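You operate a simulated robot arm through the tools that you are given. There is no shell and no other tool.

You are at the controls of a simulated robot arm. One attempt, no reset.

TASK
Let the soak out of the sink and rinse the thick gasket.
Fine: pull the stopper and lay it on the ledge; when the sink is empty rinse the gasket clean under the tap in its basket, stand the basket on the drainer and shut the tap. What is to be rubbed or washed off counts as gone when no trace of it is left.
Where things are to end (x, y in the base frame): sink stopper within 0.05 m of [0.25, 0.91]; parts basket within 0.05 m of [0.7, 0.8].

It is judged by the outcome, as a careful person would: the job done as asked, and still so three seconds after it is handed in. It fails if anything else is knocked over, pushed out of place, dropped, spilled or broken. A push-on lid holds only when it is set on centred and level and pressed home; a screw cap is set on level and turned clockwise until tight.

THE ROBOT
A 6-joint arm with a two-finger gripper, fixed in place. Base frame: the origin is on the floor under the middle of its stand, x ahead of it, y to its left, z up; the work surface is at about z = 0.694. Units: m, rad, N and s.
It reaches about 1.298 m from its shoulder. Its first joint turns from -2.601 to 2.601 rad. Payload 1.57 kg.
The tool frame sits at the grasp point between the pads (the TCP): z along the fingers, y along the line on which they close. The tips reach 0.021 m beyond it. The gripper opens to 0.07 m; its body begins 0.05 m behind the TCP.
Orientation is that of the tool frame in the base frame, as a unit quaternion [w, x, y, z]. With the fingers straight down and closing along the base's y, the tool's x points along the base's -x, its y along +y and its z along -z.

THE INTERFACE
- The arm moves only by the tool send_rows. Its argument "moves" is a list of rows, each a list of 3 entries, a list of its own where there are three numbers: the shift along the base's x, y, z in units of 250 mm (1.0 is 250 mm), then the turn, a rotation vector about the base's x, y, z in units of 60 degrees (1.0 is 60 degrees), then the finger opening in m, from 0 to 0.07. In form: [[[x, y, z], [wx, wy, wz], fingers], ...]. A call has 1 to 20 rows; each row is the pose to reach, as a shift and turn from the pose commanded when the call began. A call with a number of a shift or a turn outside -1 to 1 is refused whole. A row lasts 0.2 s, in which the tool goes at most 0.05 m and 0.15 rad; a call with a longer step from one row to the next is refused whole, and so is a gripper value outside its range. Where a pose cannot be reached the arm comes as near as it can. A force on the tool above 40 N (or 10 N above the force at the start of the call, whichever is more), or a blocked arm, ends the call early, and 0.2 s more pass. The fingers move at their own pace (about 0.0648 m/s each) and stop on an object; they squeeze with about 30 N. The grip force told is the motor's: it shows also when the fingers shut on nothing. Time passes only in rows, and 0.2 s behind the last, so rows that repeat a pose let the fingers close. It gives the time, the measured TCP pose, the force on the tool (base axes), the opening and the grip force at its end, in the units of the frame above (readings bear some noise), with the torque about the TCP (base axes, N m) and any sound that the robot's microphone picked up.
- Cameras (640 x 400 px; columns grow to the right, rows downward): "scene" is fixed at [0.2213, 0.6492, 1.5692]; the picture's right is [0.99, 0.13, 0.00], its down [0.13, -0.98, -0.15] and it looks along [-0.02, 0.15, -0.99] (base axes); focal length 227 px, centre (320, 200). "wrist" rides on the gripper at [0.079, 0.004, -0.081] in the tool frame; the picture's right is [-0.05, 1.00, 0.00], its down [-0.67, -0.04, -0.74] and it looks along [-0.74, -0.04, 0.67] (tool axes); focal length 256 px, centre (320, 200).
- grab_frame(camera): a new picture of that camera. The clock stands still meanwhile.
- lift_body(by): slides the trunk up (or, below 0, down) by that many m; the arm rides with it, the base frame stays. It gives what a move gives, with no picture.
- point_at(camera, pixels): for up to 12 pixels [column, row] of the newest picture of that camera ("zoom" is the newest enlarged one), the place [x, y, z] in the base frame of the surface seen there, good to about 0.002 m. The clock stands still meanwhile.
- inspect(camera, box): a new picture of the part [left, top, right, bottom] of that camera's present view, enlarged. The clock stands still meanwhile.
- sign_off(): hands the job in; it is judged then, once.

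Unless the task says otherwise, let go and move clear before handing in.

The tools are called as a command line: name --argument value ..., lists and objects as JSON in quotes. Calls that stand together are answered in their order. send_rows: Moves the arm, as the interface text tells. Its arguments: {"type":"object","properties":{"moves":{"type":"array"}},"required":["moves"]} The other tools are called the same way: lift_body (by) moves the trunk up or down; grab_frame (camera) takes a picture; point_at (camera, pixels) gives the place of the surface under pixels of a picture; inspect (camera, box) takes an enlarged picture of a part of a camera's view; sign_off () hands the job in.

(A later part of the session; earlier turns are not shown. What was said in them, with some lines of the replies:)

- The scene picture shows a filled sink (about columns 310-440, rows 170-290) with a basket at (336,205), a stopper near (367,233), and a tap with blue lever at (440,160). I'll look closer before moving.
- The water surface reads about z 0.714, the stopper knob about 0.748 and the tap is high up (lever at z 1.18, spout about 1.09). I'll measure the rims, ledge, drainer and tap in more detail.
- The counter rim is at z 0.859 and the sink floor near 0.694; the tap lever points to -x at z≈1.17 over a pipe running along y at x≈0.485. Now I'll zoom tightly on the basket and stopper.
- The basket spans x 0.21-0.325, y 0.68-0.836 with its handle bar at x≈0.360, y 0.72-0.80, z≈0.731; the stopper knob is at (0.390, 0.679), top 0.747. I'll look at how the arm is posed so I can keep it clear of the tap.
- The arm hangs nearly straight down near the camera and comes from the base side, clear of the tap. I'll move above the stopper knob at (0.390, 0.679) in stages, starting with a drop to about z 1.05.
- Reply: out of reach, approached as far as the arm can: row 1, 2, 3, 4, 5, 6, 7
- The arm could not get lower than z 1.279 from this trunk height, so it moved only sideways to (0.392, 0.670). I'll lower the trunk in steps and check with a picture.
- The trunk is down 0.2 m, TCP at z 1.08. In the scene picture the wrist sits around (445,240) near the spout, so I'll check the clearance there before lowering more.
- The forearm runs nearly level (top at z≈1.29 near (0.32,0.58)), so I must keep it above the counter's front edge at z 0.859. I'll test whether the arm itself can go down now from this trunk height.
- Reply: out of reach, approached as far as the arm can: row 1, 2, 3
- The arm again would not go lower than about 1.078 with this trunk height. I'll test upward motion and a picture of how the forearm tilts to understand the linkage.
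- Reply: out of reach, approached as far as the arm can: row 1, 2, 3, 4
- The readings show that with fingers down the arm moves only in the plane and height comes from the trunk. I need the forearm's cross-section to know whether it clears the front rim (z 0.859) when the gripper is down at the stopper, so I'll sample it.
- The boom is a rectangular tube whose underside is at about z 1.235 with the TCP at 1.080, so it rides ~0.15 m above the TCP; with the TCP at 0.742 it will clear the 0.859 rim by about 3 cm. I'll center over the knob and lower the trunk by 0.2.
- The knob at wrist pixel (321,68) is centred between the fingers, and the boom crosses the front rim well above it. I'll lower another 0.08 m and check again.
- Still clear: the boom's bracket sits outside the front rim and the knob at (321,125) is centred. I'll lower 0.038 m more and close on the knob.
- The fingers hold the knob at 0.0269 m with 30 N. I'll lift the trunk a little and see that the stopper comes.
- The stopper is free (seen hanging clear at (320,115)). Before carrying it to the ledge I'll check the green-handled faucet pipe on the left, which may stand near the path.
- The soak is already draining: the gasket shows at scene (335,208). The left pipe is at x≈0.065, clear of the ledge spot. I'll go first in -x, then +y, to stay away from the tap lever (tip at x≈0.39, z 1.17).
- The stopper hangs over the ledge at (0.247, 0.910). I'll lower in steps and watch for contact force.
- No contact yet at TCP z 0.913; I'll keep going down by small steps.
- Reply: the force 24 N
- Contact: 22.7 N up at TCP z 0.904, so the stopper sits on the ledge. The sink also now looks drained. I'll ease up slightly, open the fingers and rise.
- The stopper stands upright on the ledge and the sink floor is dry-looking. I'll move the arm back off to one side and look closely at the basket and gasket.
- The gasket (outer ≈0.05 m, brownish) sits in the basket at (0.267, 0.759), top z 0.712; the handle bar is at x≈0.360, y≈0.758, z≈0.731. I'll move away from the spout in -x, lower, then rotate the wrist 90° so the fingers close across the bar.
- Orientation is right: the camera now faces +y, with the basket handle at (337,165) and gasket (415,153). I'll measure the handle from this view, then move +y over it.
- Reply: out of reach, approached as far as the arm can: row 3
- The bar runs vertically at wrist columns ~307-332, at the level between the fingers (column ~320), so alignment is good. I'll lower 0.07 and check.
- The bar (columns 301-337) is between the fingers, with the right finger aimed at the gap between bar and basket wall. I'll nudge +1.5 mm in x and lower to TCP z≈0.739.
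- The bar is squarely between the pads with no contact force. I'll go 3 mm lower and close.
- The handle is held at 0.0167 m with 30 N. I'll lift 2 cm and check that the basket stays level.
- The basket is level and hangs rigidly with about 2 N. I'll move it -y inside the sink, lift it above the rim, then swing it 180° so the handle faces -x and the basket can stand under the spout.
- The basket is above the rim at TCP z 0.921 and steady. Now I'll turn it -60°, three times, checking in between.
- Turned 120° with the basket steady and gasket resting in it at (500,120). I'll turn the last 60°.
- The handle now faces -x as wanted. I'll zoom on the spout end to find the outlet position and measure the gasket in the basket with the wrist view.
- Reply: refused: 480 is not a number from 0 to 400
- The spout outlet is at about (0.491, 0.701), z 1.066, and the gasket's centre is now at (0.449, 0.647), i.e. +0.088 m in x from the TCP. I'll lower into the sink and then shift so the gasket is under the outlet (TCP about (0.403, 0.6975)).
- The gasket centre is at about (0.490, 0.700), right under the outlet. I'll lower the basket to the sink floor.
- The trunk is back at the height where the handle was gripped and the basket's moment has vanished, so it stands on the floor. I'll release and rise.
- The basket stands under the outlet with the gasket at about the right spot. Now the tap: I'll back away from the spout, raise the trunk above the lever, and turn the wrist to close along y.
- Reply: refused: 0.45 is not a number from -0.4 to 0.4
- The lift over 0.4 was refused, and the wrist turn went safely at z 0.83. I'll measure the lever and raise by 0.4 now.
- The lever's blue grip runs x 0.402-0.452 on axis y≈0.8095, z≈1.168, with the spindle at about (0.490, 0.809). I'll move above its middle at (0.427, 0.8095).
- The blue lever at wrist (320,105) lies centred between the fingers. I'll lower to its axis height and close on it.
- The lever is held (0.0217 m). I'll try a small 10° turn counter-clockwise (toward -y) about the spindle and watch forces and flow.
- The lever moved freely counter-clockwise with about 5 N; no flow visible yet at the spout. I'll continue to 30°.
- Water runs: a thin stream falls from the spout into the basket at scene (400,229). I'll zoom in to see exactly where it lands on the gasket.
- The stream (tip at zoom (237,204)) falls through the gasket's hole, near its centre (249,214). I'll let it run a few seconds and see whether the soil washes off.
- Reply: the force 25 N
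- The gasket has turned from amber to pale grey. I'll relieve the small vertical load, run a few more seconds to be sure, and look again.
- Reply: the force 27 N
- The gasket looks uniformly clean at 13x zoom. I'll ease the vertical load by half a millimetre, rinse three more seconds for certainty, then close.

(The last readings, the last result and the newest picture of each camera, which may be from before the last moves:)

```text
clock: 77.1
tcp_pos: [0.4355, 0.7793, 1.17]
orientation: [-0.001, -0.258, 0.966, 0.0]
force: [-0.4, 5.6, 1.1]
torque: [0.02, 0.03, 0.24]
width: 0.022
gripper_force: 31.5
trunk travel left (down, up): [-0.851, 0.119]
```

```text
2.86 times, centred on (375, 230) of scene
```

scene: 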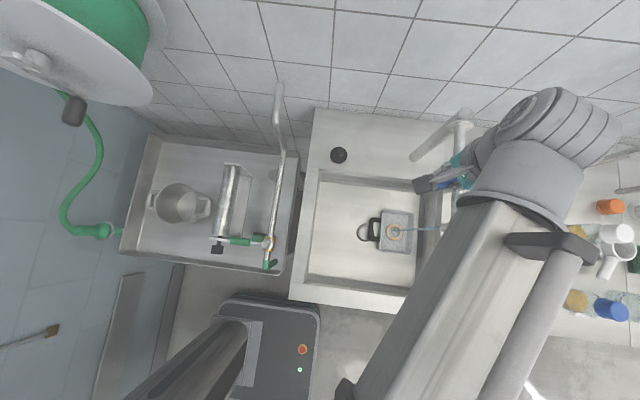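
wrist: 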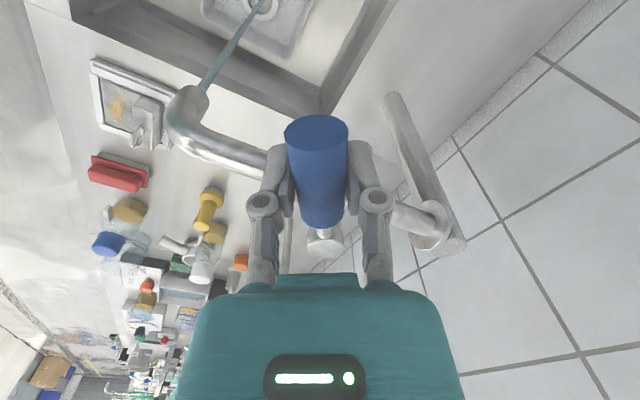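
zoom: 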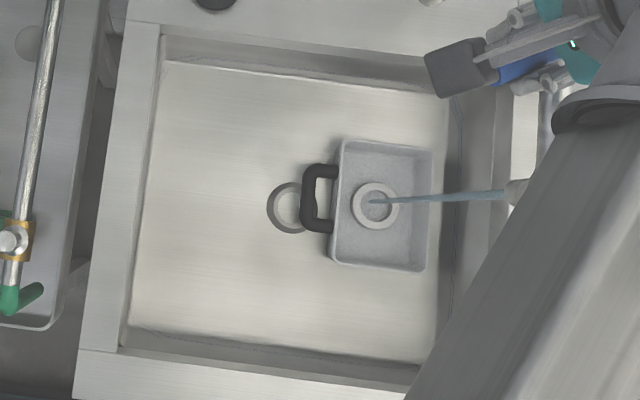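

The gasket is clean and the sink isn't filling. I'll turn the lever back clockwise along the same arc to close.

send_rows --moves '[[[-0.0102, 0.0196, 0], [0, 0, -0.0833], 0.0], [[-0.0187, 0.04, 0], [0, 0, -0.1667], 0.0], [[-0.0253, 0.0611, 0], [0, 0, -0.25], 0.0], [[-0.0301, 0.0826, 0], [0, 0, -0.3333], 0.0], [[-0.033, 0.1045, 0], [0, 0, -0.4167], 0.0], [[-0.0339, 0.1266, 0], [0, 0, -0.5], 0.0], [[-0.0339, 0.1266, 0], [0, 0, -0.5], 0.0]]'

grab_frame --camera "wrist"

inspect --camera "scene" --box '[365, 180, 465, 260]'

```text
clock: 78.7
tcp_pos: [0.4259, 0.81, 1.1691]
orientation: [0.001, 0.002, 1.0, 0.0]
force: [-3.8, 7.1, -0.6]
torque: [-0.02, 0.09, 0.4]
width: 0.0218
gripper_force: 32.1
trunk travel left (down, up): [-0.851, 0.119]
```

```text
taken
```

wrist: 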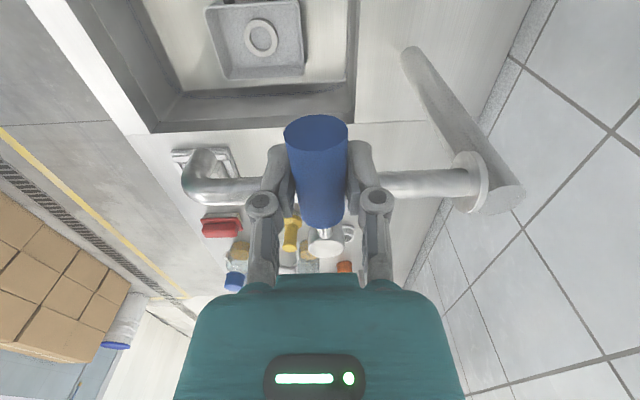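

```text
5.00 times, centred on (415, 220) of scene
```

zoom: 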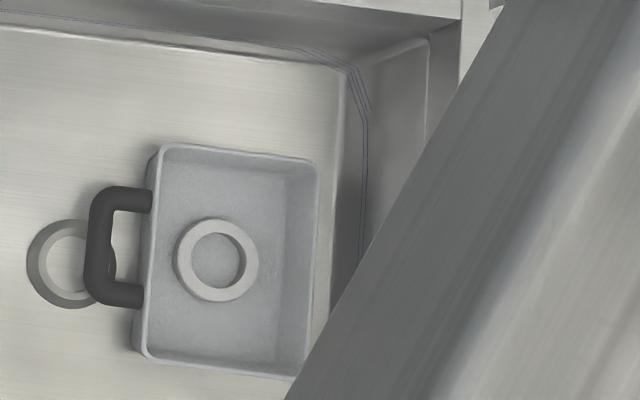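

No stream is visible in either picture and the lever is back along -x. I'll nudge it gently 2.5° further clockwise to make sure it is fully shut against its stop.

send_rows --moves '[[[0, 0.006, 0], [0, 0, -0.021], 0.0], [[0, 0.011, 0], [0, 0, -0.042], 0.0], [[0, 0.011, 0], [0, 0, -0.042], 0.0]]'

```text
clock: 79.5
tcp_pos: [0.428, 0.8102, 1.1695]
orientation: [0.0, 0.023, 1.0, -0.002]
force: [-8.5, -11.1, -18.6]
torque: [-0.01, -0.08, 0.56]
width: 0.022
gripper_force: 32.1
trunk travel left (down, up): [-0.851, 0.119]
```

The lever did not move further (-11 N reaction), so it is against its closed stop. I'll ease back, open the fingers and rise.

send_rows --moves '[[[0, -0.011, 0], [0, 0, 0.042], 0.0], [[0, -0.011, 0], [0, 0, 0.042], 0.03], [[0, -0.011, 0], [0, 0, 0.042], 0.045], [[0, -0.011, 0], [0, 0, 0.042], 0.045]]'

lift_body --by 0.06

grab_frame --camera "wrist"

```text
clock: 80.5
tcp_pos: [0.4268, 0.8085, 1.1689]
orientation: [0.0, 0.001, 1.0, 0.0]
force: [-0.4, -0.3, -0.4]
torque: [-0.01, 0.01, -0.01]
width: 0.0449
gripper_force: 0.2
trunk travel left (down, up): [-0.851, 0.119]
```

```text
clock: 81.5
tcp_pos: [0.426, 0.8092, 1.2311]
orientation: [0.001, 0.001, 1.0, 0.001]
force: [0.3, 1.0, 0.9]
torque: [0.0, -0.01, -0.03]
width: 0.0451
gripper_force: 0.1
trunk travel left (down, up): [-0.911, 0.059]
```

```text
taken
```

wrist: 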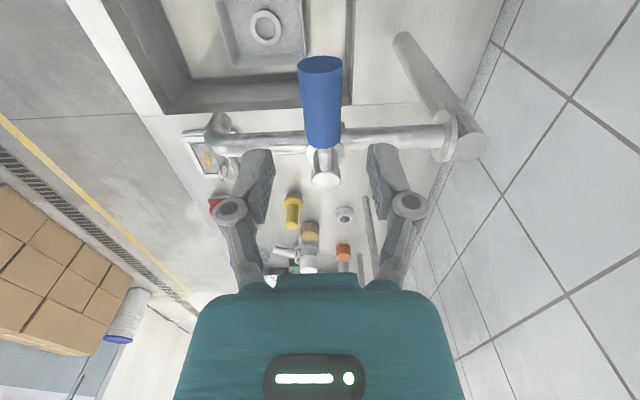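

The lever is released and clear. I'll go back over the front of the sink, turn the wrist -90° again and return for the basket handle.

send_rows --moves '[[[-0.016, -0.1, 0], [0, 0, 0], 0.045], [[-0.06, -0.24, 0], [0, 0, 0], 0.045], [[-0.1, -0.38, 0], [0, 0, 0], 0.04], [[-0.14, -0.52, 0], [0, 0, 0], 0.035], [[-0.18, -0.66, 0], [0, 0, 0], 0.03], [[-0.22, -0.78, 0], [0, 0, 0], 0.028], [[-0.256, -0.86, 0], [0, 0, 0], 0.028], [[-0.256, -0.86, 0], [0, 0, 0], 0.028]]'

send_rows --moves '[[[0, 0, 0], [0, 0, -0.12], 0.028], [[0, 0, 0], [0, 0, -0.24], 0.028], [[0, 0, 0], [0, 0, -0.36], 0.028], [[0, 0, 0], [0, 0, -0.48], 0.028], [[0, 0, 0], [0, 0, -0.6], 0.028], [[0, 0, 0], [0, 0, -0.72], 0.028], [[0, 0, 0], [0, 0, -0.84], 0.028], [[0, 0, 0], [0, 0, -0.96], 0.028]]'

send_rows --moves '[[[0, 0, 0], [0, 0, -0.12], 0.028], [[0, 0, 0], [0, 0, -0.24], 0.028], [[0, 0, 0], [0, 0, -0.36], 0.028], [[0, 0, 0], [0, 0, -0.48], 0.028], [[0, 0, 0], [0, 0, -0.54], 0.028], [[0, 0, 0], [0, 0, -0.54], 0.028]]'

lift_body --by -0.395

grab_frame --camera "scene"

grab_frame --camera "wrist"

```text
clock: 83.3
tcp_pos: [0.3669, 0.5944, 1.2303]
orientation: [0.0, 0.001, 1.0, 0.0]
force: [-0.1, 0.3, -0.4]
torque: [0.0, -0.01, 0.01]
width: 0.028
gripper_force: 0.0
trunk travel left (down, up): [-0.911, 0.059]
```

```text
clock: 85.1
tcp_pos: [0.3629, 0.5942, 1.2298]
orientation: [0.0, 0.483, 0.875, 0.001]
force: [-0.7, 0.1, -0.1]
torque: [0.02, -0.02, 0.0]
width: 0.0279
gripper_force: 0.1
trunk travel left (down, up): [-0.911, 0.059]
```

```text
clock: 86.5
tcp_pos: [0.3644, 0.5936, 1.2293]
orientation: [0.0, 0.709, 0.705, 0.001]
force: [0.9, 0.5, 0.9]
torque: [0.0, 0.03, 0.01]
width: 0.0282
gripper_force: 0.0
trunk travel left (down, up): [-0.911, 0.059]
```

```text
clock: 90.3
tcp_pos: [0.3639, 0.5936, 0.8341]
orientation: [0.0, 0.708, 0.706, -0.001]
force: [0.4, 0.0, -0.3]
torque: [-0.04, 0.0, -0.01]
width: 0.0281
gripper_force: 0.0
trunk travel left (down, up): [-0.516, 0.454]
```

```text
taken
```

scene: 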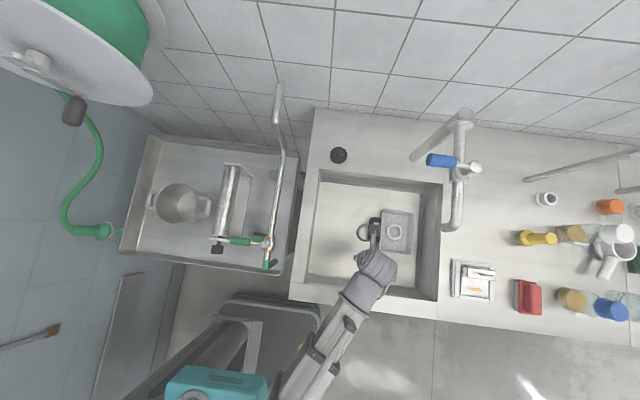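

```text
taken
```

wrist: 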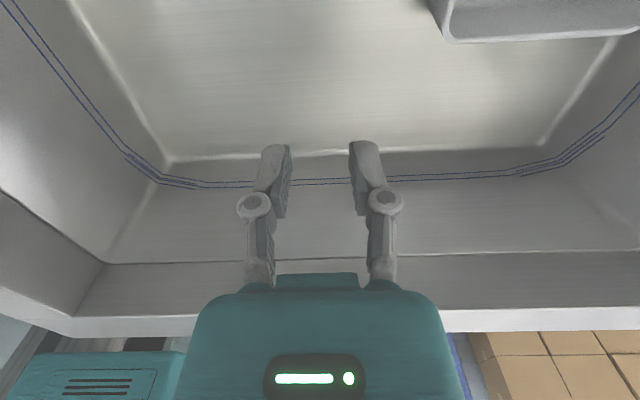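

I'll move over the handle at (0.402, 0.699) and check the drainer-side items while here.

send_rows --moves '[[[0.04, 0.1, 0], [0, 0, 0], 0.028], [[0.08, 0.22, 0], [0, 0, 0], 0.028], [[0.12, 0.34, 0], [0, 0, 0], 0.028], [[0.152, 0.42, 0], [0, 0, 0], 0.028], [[0.152, 0.42, 0], [0, 0, 0], 0.028]]'

grab_frame --camera "wrist"

point_at --camera "scene" --pixels '[[521, 237], [540, 238], [553, 238], [545, 199], [455, 265], [490, 265], [480, 272], [490, 298], [455, 298], [520, 285], [560, 200], [572, 233]]'

```text
clock: 91.5
tcp_pos: [0.3976, 0.6991, 0.8354]
orientation: [0.001, 0.707, 0.707, 0.0]
force: [-0.1, 0.1, -0.1]
torque: [-0.01, 0.0, 0.0]
width: 0.0282
gripper_force: 0.2
trunk travel left (down, up): [-0.516, 0.454]
```

```text
taken
```

wrist: 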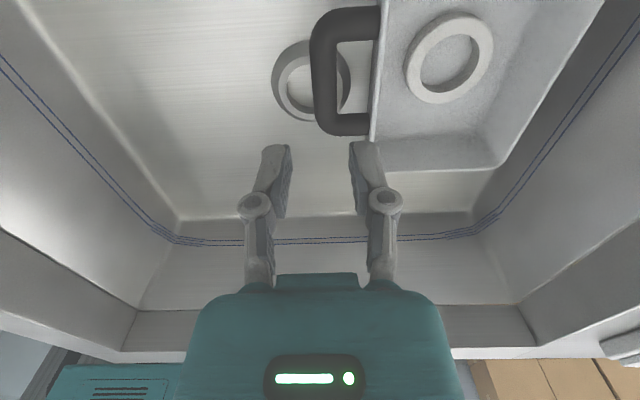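

```text
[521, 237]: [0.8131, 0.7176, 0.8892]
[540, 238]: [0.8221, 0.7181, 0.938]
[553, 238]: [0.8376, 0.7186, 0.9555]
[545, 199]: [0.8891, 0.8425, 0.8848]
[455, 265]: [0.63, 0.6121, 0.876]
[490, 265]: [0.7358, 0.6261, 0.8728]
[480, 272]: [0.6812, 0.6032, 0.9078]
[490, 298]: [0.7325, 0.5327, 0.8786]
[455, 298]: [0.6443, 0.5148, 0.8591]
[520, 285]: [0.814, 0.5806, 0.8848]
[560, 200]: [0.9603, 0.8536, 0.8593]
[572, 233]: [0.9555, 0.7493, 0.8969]
```

The handle sits slightly right of finger centre (columns 311-335), so I need +4 mm in x; the yellow item stands at about (0.82, 0.72), clear of the drainer spot. I'll correct and lower onto the handle.

send_rows --moves '[[[0.016, -0.002, 0], [0, 0, 0], 0.028], [[0.016, -0.002, 0], [0, 0, 0], 0.028]]'

lift_body --by -0.07

grab_frame --camera "wrist"

```text
clock: 92.1
tcp_pos: [0.403, 0.6981, 0.8346]
orientation: [0.0, 0.707, 0.707, 0.0]
force: [-0.4, -0.9, 0.1]
torque: [-0.02, 0.01, 0.01]
width: 0.028
gripper_force: 0.0
trunk travel left (down, up): [-0.516, 0.454]
```

```text
clock: 93.2
tcp_pos: [0.4025, 0.6974, 0.7661]
orientation: [0.0, 0.708, 0.706, 0.0]
force: [0.4, -0.1, 0.2]
torque: [0.0, -0.04, 0.01]
width: 0.0281
gripper_force: 0.1
trunk travel left (down, up): [-0.446, 0.524]
```

```text
taken
```

wrist: 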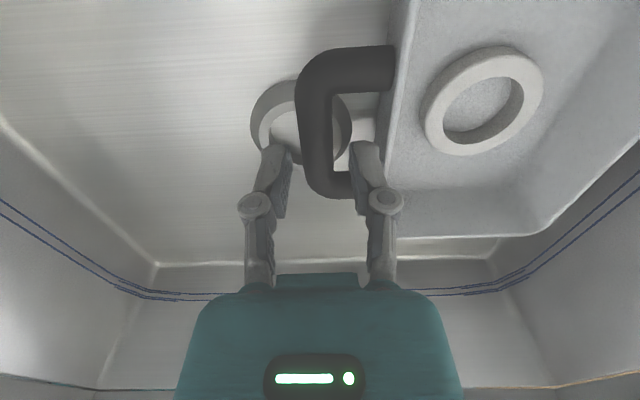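

The bar (columns 295-332) is now a touch left; I'll shift -2 mm in x, lower to grip height and close.

send_rows --moves '[[[-0.008, 0.002, 0], [0, 0, 0], 0.028], [[-0.008, 0.002, 0], [0, 0, 0], 0.028]]'

lift_body --by -0.028

send_rows --moves '[[[0, 0, 0], [0, 0, 0], 0.02], [[0, 0, 0], [0, 0, 0], 0.01], [[0, 0, 0], [0, 0, 0], 0.0], [[0, 0, 0], [0, 0, 0], 0.0]]'

grab_frame --camera "wrist"

```text
clock: 93.8
tcp_pos: [0.402, 0.6986, 0.7645]
orientation: [0.0, 0.707, 0.707, 0.0]
force: [0.3, -1.0, 0.4]
torque: [-0.02, 0.01, 0.0]
width: 0.0279
gripper_force: 0.0
trunk travel left (down, up): [-0.446, 0.524]
```

```text
clock: 94.5
tcp_pos: [0.4021, 0.6988, 0.7371]
orientation: [0.0, 0.708, 0.707, 0.0]
force: [0.3, 0.7, 0.6]
torque: [-0.02, 0.01, -0.02]
width: 0.0278
gripper_force: 0.1
trunk travel left (down, up): [-0.418, 0.552]
```

```text
clock: 95.5
tcp_pos: [0.4019, 0.6989, 0.7365]
orientation: [0.0, 0.708, 0.706, 0.0]
force: [0.6, -0.5, 0.3]
torque: [-0.04, 0.0, 0.06]
width: 0.0162
gripper_force: 30.1
trunk travel left (down, up): [-0.418, 0.552]
```

```text
taken
```

wrist: 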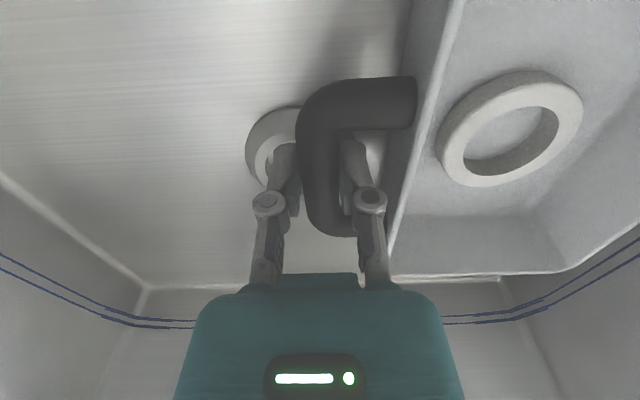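

The handle is held (0.0162 m, 30 N) and the gasket looks clean. I'll lift a little, draw back to (0.36, 0.61) and then raise above the rim.

lift_body --by 0.055

send_rows --moves '[[[-0.03, -0.06, 0], [0, 0, 0], 0.0], [[-0.07, -0.15, 0], [0, 0, 0], 0.0], [[-0.11, -0.24, 0], [0, 0, 0], 0.0], [[-0.15, -0.32, 0], [0, 0, 0], 0.0], [[-0.168, -0.36, 0], [0, 0, 0], 0.0], [[-0.168, -0.36, 0], [0, 0, 0], 0.0]]'

lift_body --by 0.19

grab_frame --camera "wrist"

grab_frame --camera "scene"

```text
clock: 96.5
tcp_pos: [0.4023, 0.6991, 0.7912]
orientation: [0.0, 0.708, 0.706, 0.0]
force: [0.6, 0.5, -2.3]
torque: [-0.02, 0.14, -0.01]
width: 0.0166
gripper_force: 30.3
trunk travel left (down, up): [-0.473, 0.497]
```

```text
clock: 97.8
tcp_pos: [0.3588, 0.6103, 0.7921]
orientation: [0.0, 0.708, 0.707, 0.0]
force: [0.0, -0.7, -1.5]
torque: [-0.01, 0.18, -0.03]
width: 0.0169
gripper_force: 29.9
trunk travel left (down, up): [-0.473, 0.497]
```

```text
clock: 99.9
tcp_pos: [0.3584, 0.6105, 0.9817]
orientation: [0.0, 0.708, 0.706, 0.0]
force: [-1.0, 0.1, -1.3]
torque: [0.0, 0.15, -0.01]
width: 0.0168
gripper_force: 29.5
trunk travel left (down, up): [-0.663, 0.307]
```

```text
taken
```

wrist: 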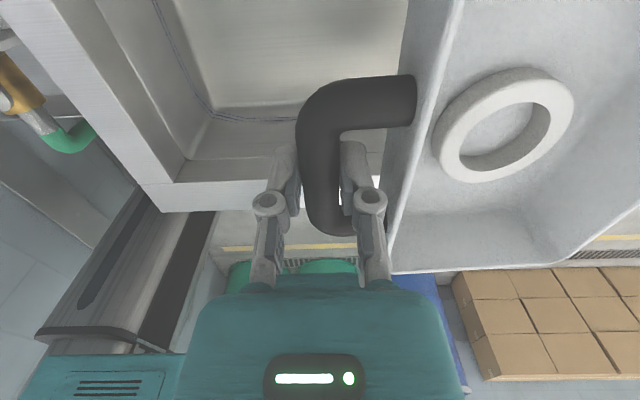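

```text
taken
```

scene: 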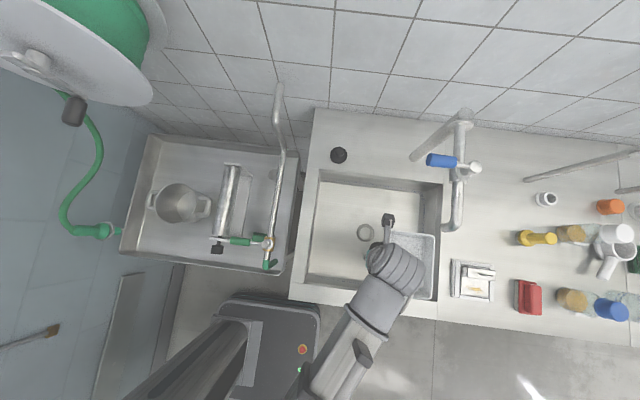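

The basket is at z≈0.94-0.99, level, gasket inside and clean. I'll rotate +90° so its handle faces -y.

send_rows --moves '[[[0, 0, 0], [0, 0, 0.06], 0.0], [[0, 0, 0], [0, 0, 0.16], 0.0], [[0, 0, 0], [0, 0, 0.27], 0.0], [[0, 0, 0], [0, 0, 0.38], 0.0], [[0, 0, 0], [0, 0, 0.49], 0.0], [[0, 0, 0], [0, 0, 0.6], 0.0], [[0, 0, 0], [0, 0, 0.71], 0.0], [[0, 0, 0], [0, 0, 0.82], 0.0]]'

send_rows --moves '[[[0, 0, 0], [0, 0, 0.1], 0.0], [[0, 0, 0], [0, 0, 0.21], 0.0], [[0, 0, 0], [0, 0, 0.32], 0.0], [[0, 0, 0], [0, 0, 0.43], 0.0], [[0, 0, 0], [0, 0, 0.53], 0.0], [[0, 0, 0], [0, 0, 0.62], 0.0], [[0, 0, 0], [0, 0, 0.68], 0.0], [[0, 0, 0], [0, 0, 0.68], 0.0]]'

grab_frame --camera "wrist"

grab_frame --camera "scene"

```text
clock: 101.7
tcp_pos: [0.3581, 0.6128, 0.9821]
orientation: [0.0, 0.348, 0.937, -0.001]
force: [-0.1, -0.9, -2.1]
torque: [-0.12, 0.07, 0.0]
width: 0.0166
gripper_force: 29.7
trunk travel left (down, up): [-0.663, 0.307]
```

```text
clock: 103.5
tcp_pos: [0.3574, 0.611, 0.9812]
orientation: [0.0, 0.001, 1.0, 0.0]
force: [-0.3, -0.3, -1.8]
torque: [-0.17, 0.01, 0.01]
width: 0.0166
gripper_force: 29.8
trunk travel left (down, up): [-0.663, 0.307]
```

```text
taken
```

wrist: 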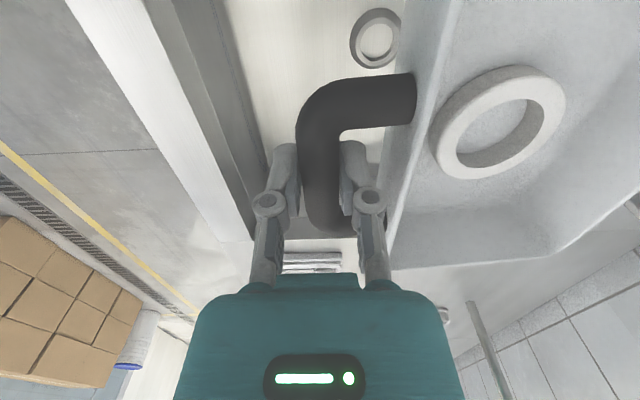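

```text
taken
```

scene: 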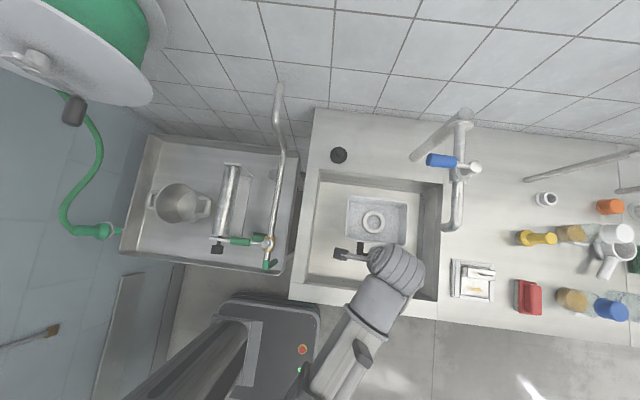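

The handle now faces -y and the gasket sits clean in the basket at scene (373,221). I'll carry it along y≈0.57, passing below and in front of the spout, to x≈0.60.

send_rows --moves '[[[0.06, -0.06, 0], [0, 0, 0], 0.0], [[0.16, -0.13, 0], [0, 0, 0], 0.0], [[0.29, -0.164, 0], [0, 0, 0], 0.0], [[0.43, -0.164, 0], [0, 0, 0], 0.0], [[0.57, -0.164, 0], [0, 0, 0], 0.0], [[0.71, -0.164, 0], [0, 0, 0], 0.0], [[0.84, -0.164, 0], [0, 0, 0], 0.0], [[0.94, -0.164, 0], [0, 0, 0], 0.0], [[0.98, -0.164, 0], [0, 0, 0], 0.0], [[0.98, -0.164, 0], [0, 0, 0], 0.0]]'

grab_frame --camera "scene"

grab_frame --camera "wrist"

```text
clock: 105.7
tcp_pos: [0.6052, 0.5689, 0.982]
orientation: [0.0, 0.001, 1.0, 0.0]
force: [-0.2, 0.2, -1.8]
torque: [-0.16, 0.01, 0.04]
width: 0.0164
gripper_force: 30.2
trunk travel left (down, up): [-0.663, 0.307]
```

```text
taken
```

scene: 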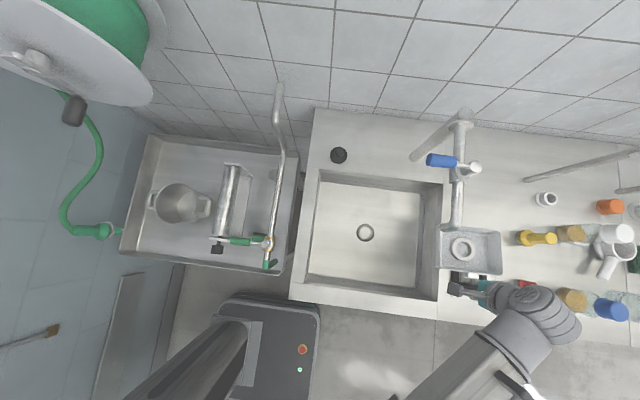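

```text
taken
```

wrist: 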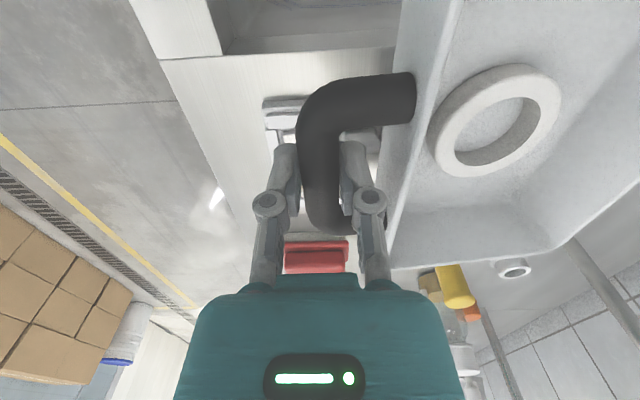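

The basket is past the spout in x; I'll zoom in to verify the basket's corner and the spout are well separated before continuing.

inspect --camera "scene" --box '[420, 200, 510, 290]'

point_at --camera "zoom" --pixels '[[120, 180], [160, 120], [200, 115], [220, 90], [250, 115], [140, 140], [300, 220], [360, 130], [150, 300]]'

```text
4.44 times, centred on (465, 245) of scene
```

zoom: 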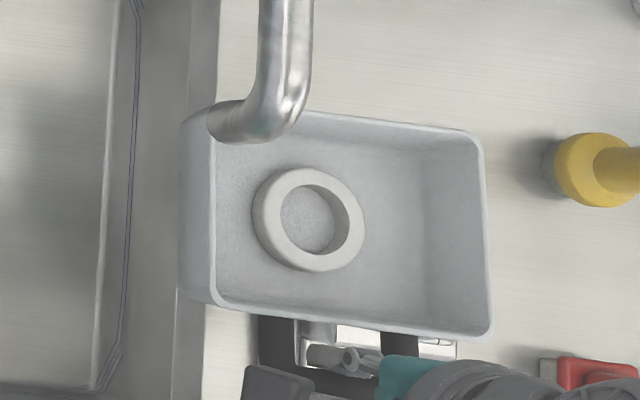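

```text
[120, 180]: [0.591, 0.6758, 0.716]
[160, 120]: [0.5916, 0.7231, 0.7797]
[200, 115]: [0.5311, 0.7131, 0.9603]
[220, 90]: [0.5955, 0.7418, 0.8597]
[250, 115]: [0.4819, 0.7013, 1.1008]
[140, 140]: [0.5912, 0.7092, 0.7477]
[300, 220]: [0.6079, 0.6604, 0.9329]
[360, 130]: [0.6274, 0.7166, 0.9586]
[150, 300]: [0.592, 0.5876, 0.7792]
```

The spout passes well above the basket. The basket floor reads z 0.933, so I'll check its tilt by measuring rim corners and floor.

point_at --camera "zoom" --pixels '[[213, 200], [214, 280], [215, 300], [350, 325], [470, 335], [488, 320], [484, 250], [478, 150], [460, 133], [380, 122], [240, 260], [420, 280]]'

point_at --camera "zoom" --pixels '[[240, 290], [400, 300], [400, 170], [300, 150], [230, 200], [300, 180], [300, 262], [350, 220], [262, 220]]'

```text
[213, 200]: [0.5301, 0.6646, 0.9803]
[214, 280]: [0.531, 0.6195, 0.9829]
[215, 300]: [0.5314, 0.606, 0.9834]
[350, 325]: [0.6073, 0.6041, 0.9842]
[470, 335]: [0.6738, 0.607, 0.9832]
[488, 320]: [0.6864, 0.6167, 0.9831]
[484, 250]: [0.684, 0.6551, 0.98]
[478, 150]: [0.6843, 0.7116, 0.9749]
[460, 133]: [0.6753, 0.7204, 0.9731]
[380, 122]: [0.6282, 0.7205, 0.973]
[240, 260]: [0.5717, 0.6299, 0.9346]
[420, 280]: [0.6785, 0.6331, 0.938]
```

```text
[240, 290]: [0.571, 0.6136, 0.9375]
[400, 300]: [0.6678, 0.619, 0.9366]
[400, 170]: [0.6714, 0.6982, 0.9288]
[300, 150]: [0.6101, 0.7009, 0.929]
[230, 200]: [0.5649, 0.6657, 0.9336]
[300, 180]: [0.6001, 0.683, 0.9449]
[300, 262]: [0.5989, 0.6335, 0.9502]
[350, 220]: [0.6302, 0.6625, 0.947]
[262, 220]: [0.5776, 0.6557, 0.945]
```

The basket has drooped about 5° away from the handle but is stable, with the gasket lying inside. I'll carry on gently to the drainer at TCP (0.692, 0.706), which puts the basket centre at (0.694, 0.80).

send_rows --moves '[[[0.03, 0.03, 0], [0, 0, 0], 0.0], [[0.09, 0.1, 0], [0, 0, 0], 0.0], [[0.16, 0.2, 0], [0, 0, 0], 0.0], [[0.23, 0.3, 0], [0, 0, 0], 0.0], [[0.29, 0.4, 0], [0, 0, 0], 0.0], [[0.33, 0.49, 0], [0, 0, 0], 0.0], [[0.347, 0.535, 0], [0, 0, 0], 0.0], [[0.347, 0.548, 0], [0, 0, 0], 0.0], [[0.347, 0.548, 0], [0, 0, 0], 0.0]]'

grab_frame --camera "scene"

grab_frame --camera "wrist"

```text
clock: 107.7
tcp_pos: [0.6899, 0.707, 0.9814]
orientation: [0.0, 0.0, 1.0, -0.001]
force: [-0.6, -0.4, -1.5]
torque: [-0.15, 0.04, -0.02]
width: 0.0168
gripper_force: 30.0
trunk travel left (down, up): [-0.663, 0.307]
```

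```text
taken
```

scene: 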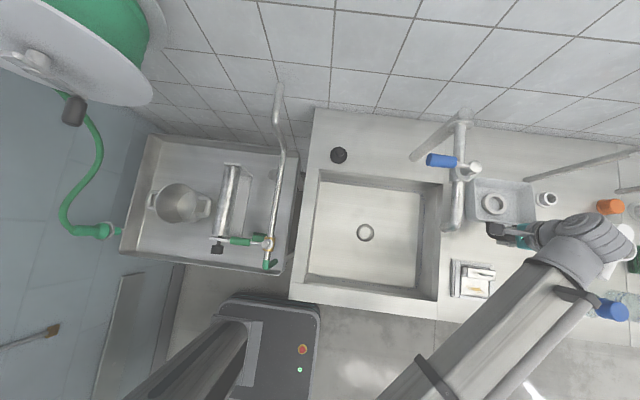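

```text
taken
```

wrist: 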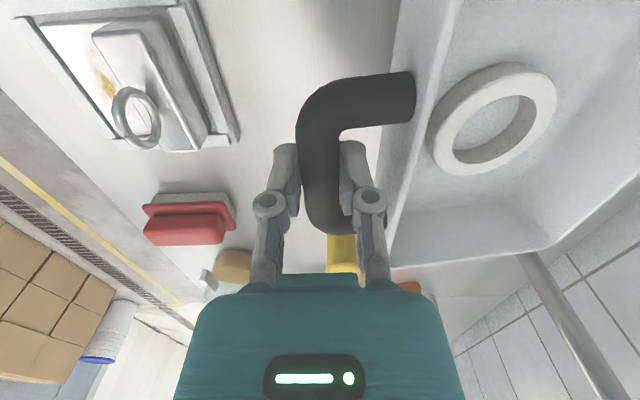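

The basket is over the drainer with clear space around. I'll lower 0.055 m and then descend in small steps.

lift_body --by -0.055

lift_body --by -0.008

inspect --camera "scene" --box '[440, 150, 570, 260]'

```text
clock: 108.7
tcp_pos: [0.6888, 0.7051, 0.9253]
orientation: [0.0, 0.001, 1.0, -0.001]
force: [-0.2, 0.0, -1.9]
torque: [-0.12, 0.05, 0.04]
width: 0.0165
gripper_force: 29.8
trunk travel left (down, up): [-0.608, 0.362]
```

```text
clock: 109.3
tcp_pos: [0.6891, 0.7058, 0.9186]
orientation: [0.0, 0.001, 1.0, -0.001]
force: [1.1, 1.1, -0.8]
torque: [-0.04, -0.09, -0.03]
width: 0.0168
gripper_force: 29.3
trunk travel left (down, up): [-0.6, 0.37]
```

```text
3.64 times, centred on (505, 205) of scene
```

zoom: 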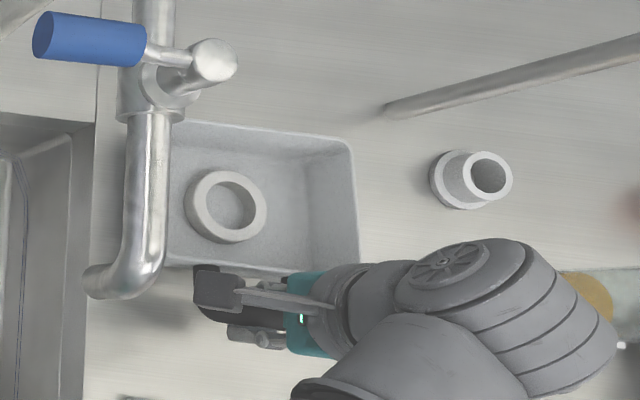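

lift_body --by -0.004

lift_body --by -0.004

inspect --camera "scene" --box '[440, 150, 570, 260]'

point_at --camera "zoom" --pixels '[[350, 145], [345, 138], [200, 125], [356, 200], [358, 250], [250, 270], [180, 262], [290, 160], [320, 220], [230, 205], [225, 178], [230, 238]]'

```text
clock: 109.8
tcp_pos: [0.6887, 0.7057, 0.9138]
orientation: [-0.001, 0.001, 1.0, 0.0]
force: [-0.2, -1.5, -0.8]
torque: [-0.06, -0.01, -0.02]
width: 0.0165
gripper_force: 29.5
trunk travel left (down, up): [-0.596, 0.374]
```

```text
clock: 110.3
tcp_pos: [0.688, 0.7054, 0.9092]
orientation: [0.0, 0.001, 1.0, 0.0]
force: [0.7, -0.6, -1.2]
torque: [-0.07, -0.07, -0.03]
width: 0.0168
gripper_force: 29.7
trunk travel left (down, up): [-0.592, 0.378]
```

```text
3.64 times, centred on (505, 205) of scene
```

zoom: 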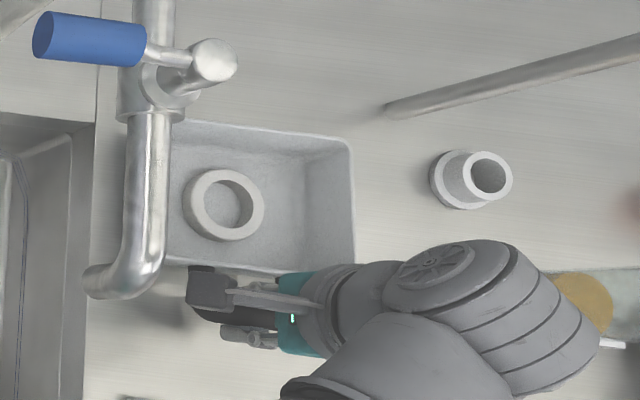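

```text
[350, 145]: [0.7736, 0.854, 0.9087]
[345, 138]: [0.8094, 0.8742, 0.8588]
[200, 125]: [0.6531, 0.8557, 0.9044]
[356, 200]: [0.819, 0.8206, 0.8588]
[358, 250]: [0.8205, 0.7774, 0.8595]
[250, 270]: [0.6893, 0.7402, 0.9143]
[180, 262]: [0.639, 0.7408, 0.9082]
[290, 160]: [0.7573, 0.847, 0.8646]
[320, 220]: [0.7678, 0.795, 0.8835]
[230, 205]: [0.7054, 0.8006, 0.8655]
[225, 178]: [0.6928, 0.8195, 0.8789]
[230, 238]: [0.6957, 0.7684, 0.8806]
```

The basket's far side is already on the drainer and it is levelling. I'll lower the last 6 mm in two steps.

lift_body --by -0.003

lift_body --by -0.003

inspect --camera "scene" --box '[440, 150, 570, 260]'

point_at --camera "zoom" --pixels '[[348, 147], [340, 138], [200, 127], [351, 200], [250, 268], [180, 260], [290, 160], [200, 245], [230, 205]]'

```text
clock: 110.8
tcp_pos: [0.6901, 0.7064, 0.908]
orientation: [0.0, 0.001, 1.0, 0.0]
force: [0.0, -0.3, -0.6]
torque: [-0.01, -0.04, -0.02]
width: 0.0168
gripper_force: 30.0
trunk travel left (down, up): [-0.589, 0.381]
```

```text
clock: 111.4
tcp_pos: [0.6895, 0.7064, 0.9046]
orientation: [0.0, 0.001, 1.0, 0.0]
force: [0.1, -0.7, -0.3]
torque: [-0.04, -0.06, -0.02]
width: 0.0165
gripper_force: 30.3
trunk travel left (down, up): [-0.586, 0.384]
```

```text
3.64 times, centred on (505, 205) of scene
```

zoom: 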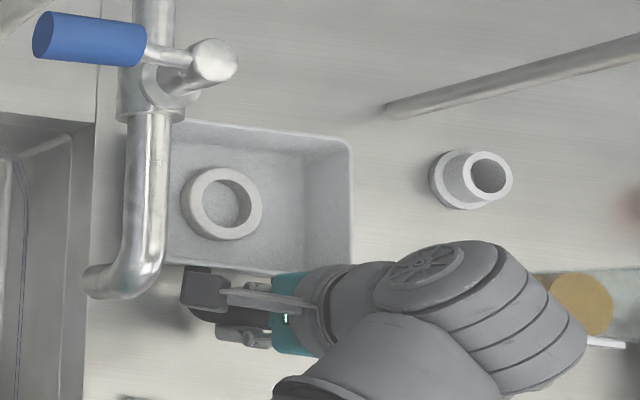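

```text
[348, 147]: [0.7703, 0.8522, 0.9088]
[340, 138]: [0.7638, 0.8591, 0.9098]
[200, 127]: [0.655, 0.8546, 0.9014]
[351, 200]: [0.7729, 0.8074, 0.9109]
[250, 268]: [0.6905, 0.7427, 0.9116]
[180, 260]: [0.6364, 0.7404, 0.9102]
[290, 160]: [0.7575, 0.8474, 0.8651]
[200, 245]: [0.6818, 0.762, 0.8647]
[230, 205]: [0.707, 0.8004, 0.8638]
```

Rim readings are now 0.909-0.912 all round, so it is essentially flat. One more 1.5 mm, then I'll release.

lift_body --by -0.0015

send_rows --moves '[[[0, 0, 0], [0, 0, 0], 0.02], [[0, 0, 0], [0, 0, 0], 0.026], [[0, 0, 0], [0, 0, 0], 0.028], [[0, 0, 0], [0, 0, 0], 0.028]]'

lift_body --by 0.03

grab_frame --camera "wrist"

```text
clock: 111.9
tcp_pos: [0.6901, 0.7061, 0.9029]
orientation: [0.0, 0.0, 1.0, -0.001]
force: [-0.3, -1.0, -0.2]
torque: [0.06, -0.03, -0.02]
width: 0.0166
gripper_force: 29.5
trunk travel left (down, up): [-0.585, 0.385]
```

```text
clock: 112.9
tcp_pos: [0.691, 0.707, 0.9032]
orientation: [0.0, 0.001, 1.0, 0.001]
force: [0.2, 0.2, -0.9]
torque: [-0.02, 0.02, 0.0]
width: 0.0281
gripper_force: 0.0
trunk travel left (down, up): [-0.585, 0.385]
```

```text
clock: 113.6
tcp_pos: [0.6889, 0.7064, 0.9341]
orientation: [0.0, 0.002, 1.0, 0.0]
force: [-0.4, -0.2, 0.0]
torque: [-0.02, -0.04, -0.01]
width: 0.0281
gripper_force: 0.1
trunk travel left (down, up): [-0.615, 0.355]
```

```text
taken
```

wrist: 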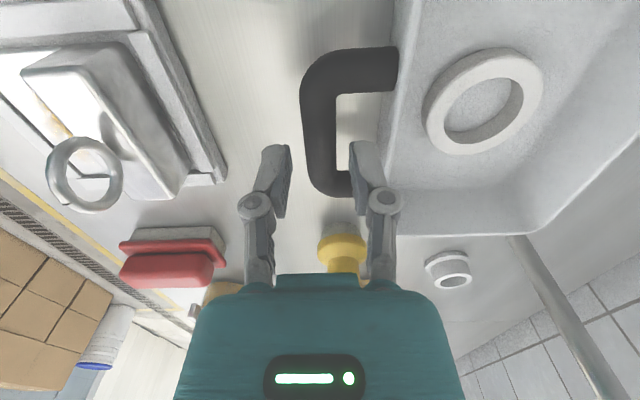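

The basket stayed down as the fingers rose off the handle. I'll rise further, back away over the front, and check everything.

lift_body --by 0.13

send_rows --moves '[[[0, -0.12, 0], [0, 0, 0], 0.03], [[-0.02, -0.26, 0], [0, 0, 0], 0.03], [[-0.06, -0.4, 0], [0, 0, 0], 0.03], [[-0.12, -0.54, 0], [0, 0, 0], 0.03], [[-0.2, -0.68, 0], [0, 0, 0], 0.03], [[-0.3, -0.8, 0], [0, 0, 0], 0.03], [[-0.42, -0.9, 0], [0, 0, 0], 0.03], [[-0.55, -0.98, 0], [0, 0, 0], 0.03], [[-0.55, -0.98, 0], [0, 0, 0], 0.03]]'

grab_frame --camera "scene"

inspect --camera "scene" --box '[420, 140, 560, 260]'

```text
clock: 115.2
tcp_pos: [0.6897, 0.7051, 1.0638]
orientation: [-0.001, 0.001, 1.0, 0.0]
force: [0.1, -0.8, -0.9]
torque: [0.03, -0.02, 0.0]
width: 0.028
gripper_force: 0.1
trunk travel left (down, up): [-0.745, 0.225]
```

```text
clock: 117.2
tcp_pos: [0.5518, 0.4604, 1.0643]
orientation: [-0.001, 0.0, 1.0, 0.0]
force: [0.5, 0.0, 0.0]
torque: [-0.01, -0.02, 0.05]
width: 0.0301
gripper_force: 0.1
trunk travel left (down, up): [-0.745, 0.225]
```

```text
taken
```

scene: 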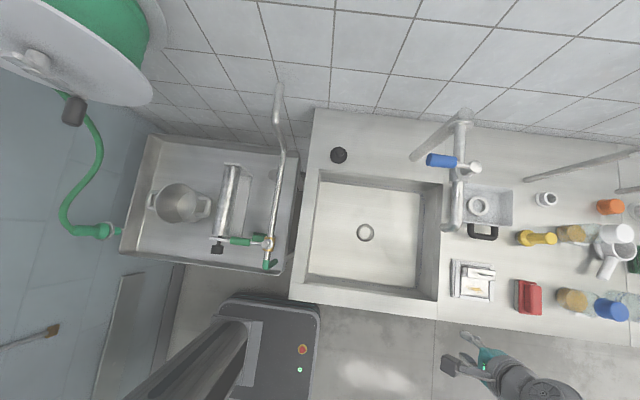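

```text
3.33 times, centred on (490, 200) of scene
```

zoom: 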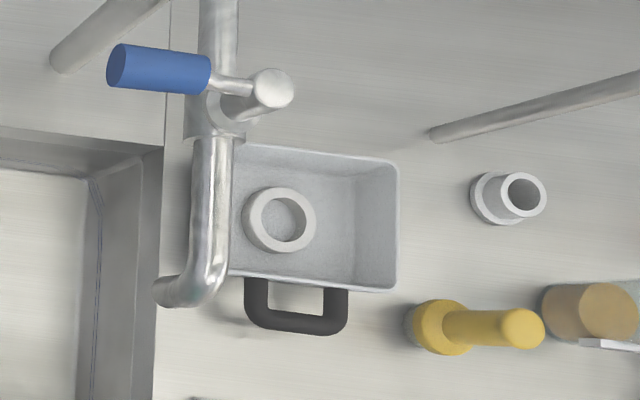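

The basket stands on the drainer, the tap lever is back in place with no stream, and the stopper is on the ledge. I'll measure final positions and look closely at the gasket for any trace.

point_at --camera "zoom" --pixels '[[397, 170], [388, 288], [235, 272], [250, 147], [325, 200], [280, 220], [296, 325], [300, 195], [320, 282], [350, 155]]'

inspect --camera "scene" --box '[462, 190, 502, 225]'

inspect --camera "scene" --box '[300, 130, 450, 300]'

point_at --camera "scene" --pixels '[[338, 154], [340, 158], [427, 158], [475, 167]]'

```text
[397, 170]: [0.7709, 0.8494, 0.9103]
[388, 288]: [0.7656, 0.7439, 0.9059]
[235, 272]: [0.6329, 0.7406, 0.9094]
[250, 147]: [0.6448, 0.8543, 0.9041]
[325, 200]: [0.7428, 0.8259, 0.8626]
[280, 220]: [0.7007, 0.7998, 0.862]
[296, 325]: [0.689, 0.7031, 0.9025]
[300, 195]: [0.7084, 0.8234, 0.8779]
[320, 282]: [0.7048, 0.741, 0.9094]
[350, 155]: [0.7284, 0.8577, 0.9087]
```

```text
11.43 times, centred on (482, 208) of scene
```

zoom: 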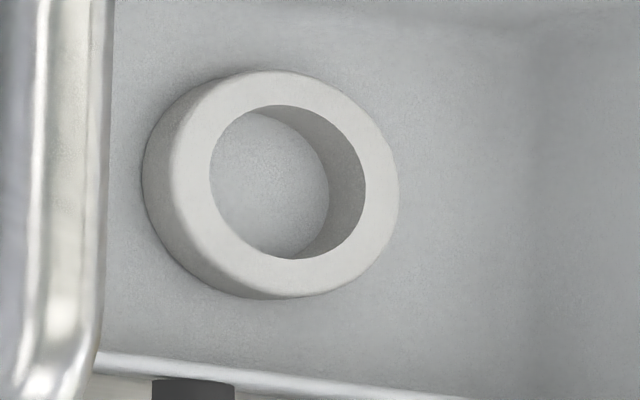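

```text
2.35 times, centred on (375, 215) of scene
```

zoom: 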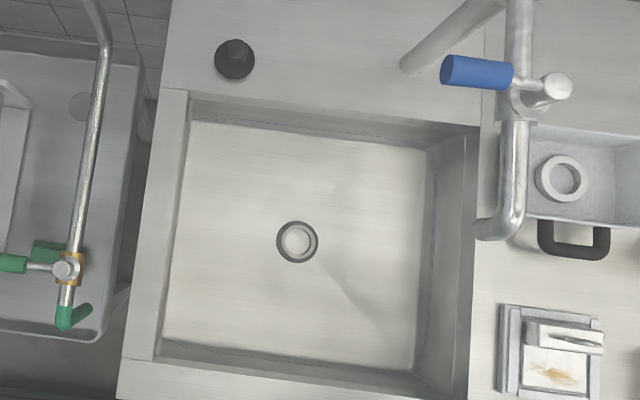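

```text
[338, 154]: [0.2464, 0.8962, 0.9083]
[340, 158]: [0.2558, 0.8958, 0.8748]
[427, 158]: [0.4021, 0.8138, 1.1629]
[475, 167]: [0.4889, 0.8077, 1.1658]
```

Everything checks out:
- **Basket:** it stands level on the drainer, centred at about (0.694, 0.80).
- **Gasket:** at 11x zoom it is uniformly pale, with no trace of soil.
- **Stopper:** it is upright on the ledge at about (0.247, 0.905).
- **Tap and sink:** the lever is closed with no stream, and the sink is empty.

The arm is clear, so I'm handing the job in.

sign_off

```text
The job is handed in.
```

The soak is out of the sink, and the gasket is rinsed and back in its basket on the drainer. I've handed the job in; no verdict has come back.

- **Stopper:** it stands upright on the ledge at about (0.247, 0.905), within 1 cm of the target.
- **Gasket:** I rinsed it for about 10 seconds once the sink was empty. It went from amber to an even pale grey, with no trace of soil at the closest zoom. I couldn't see its underside.
- **Basket:** it stands level on the drainer, centred at about (0.694, 0.80), within 1 cm of the target. It drooped about 5° in the grip on the way over, but the gasket stayed in and it settled flat.
- **Tap:** the lever is against its closed stop and no water is running.

Nothing else in the pictures looked moved, and the arm is clear of the counter.
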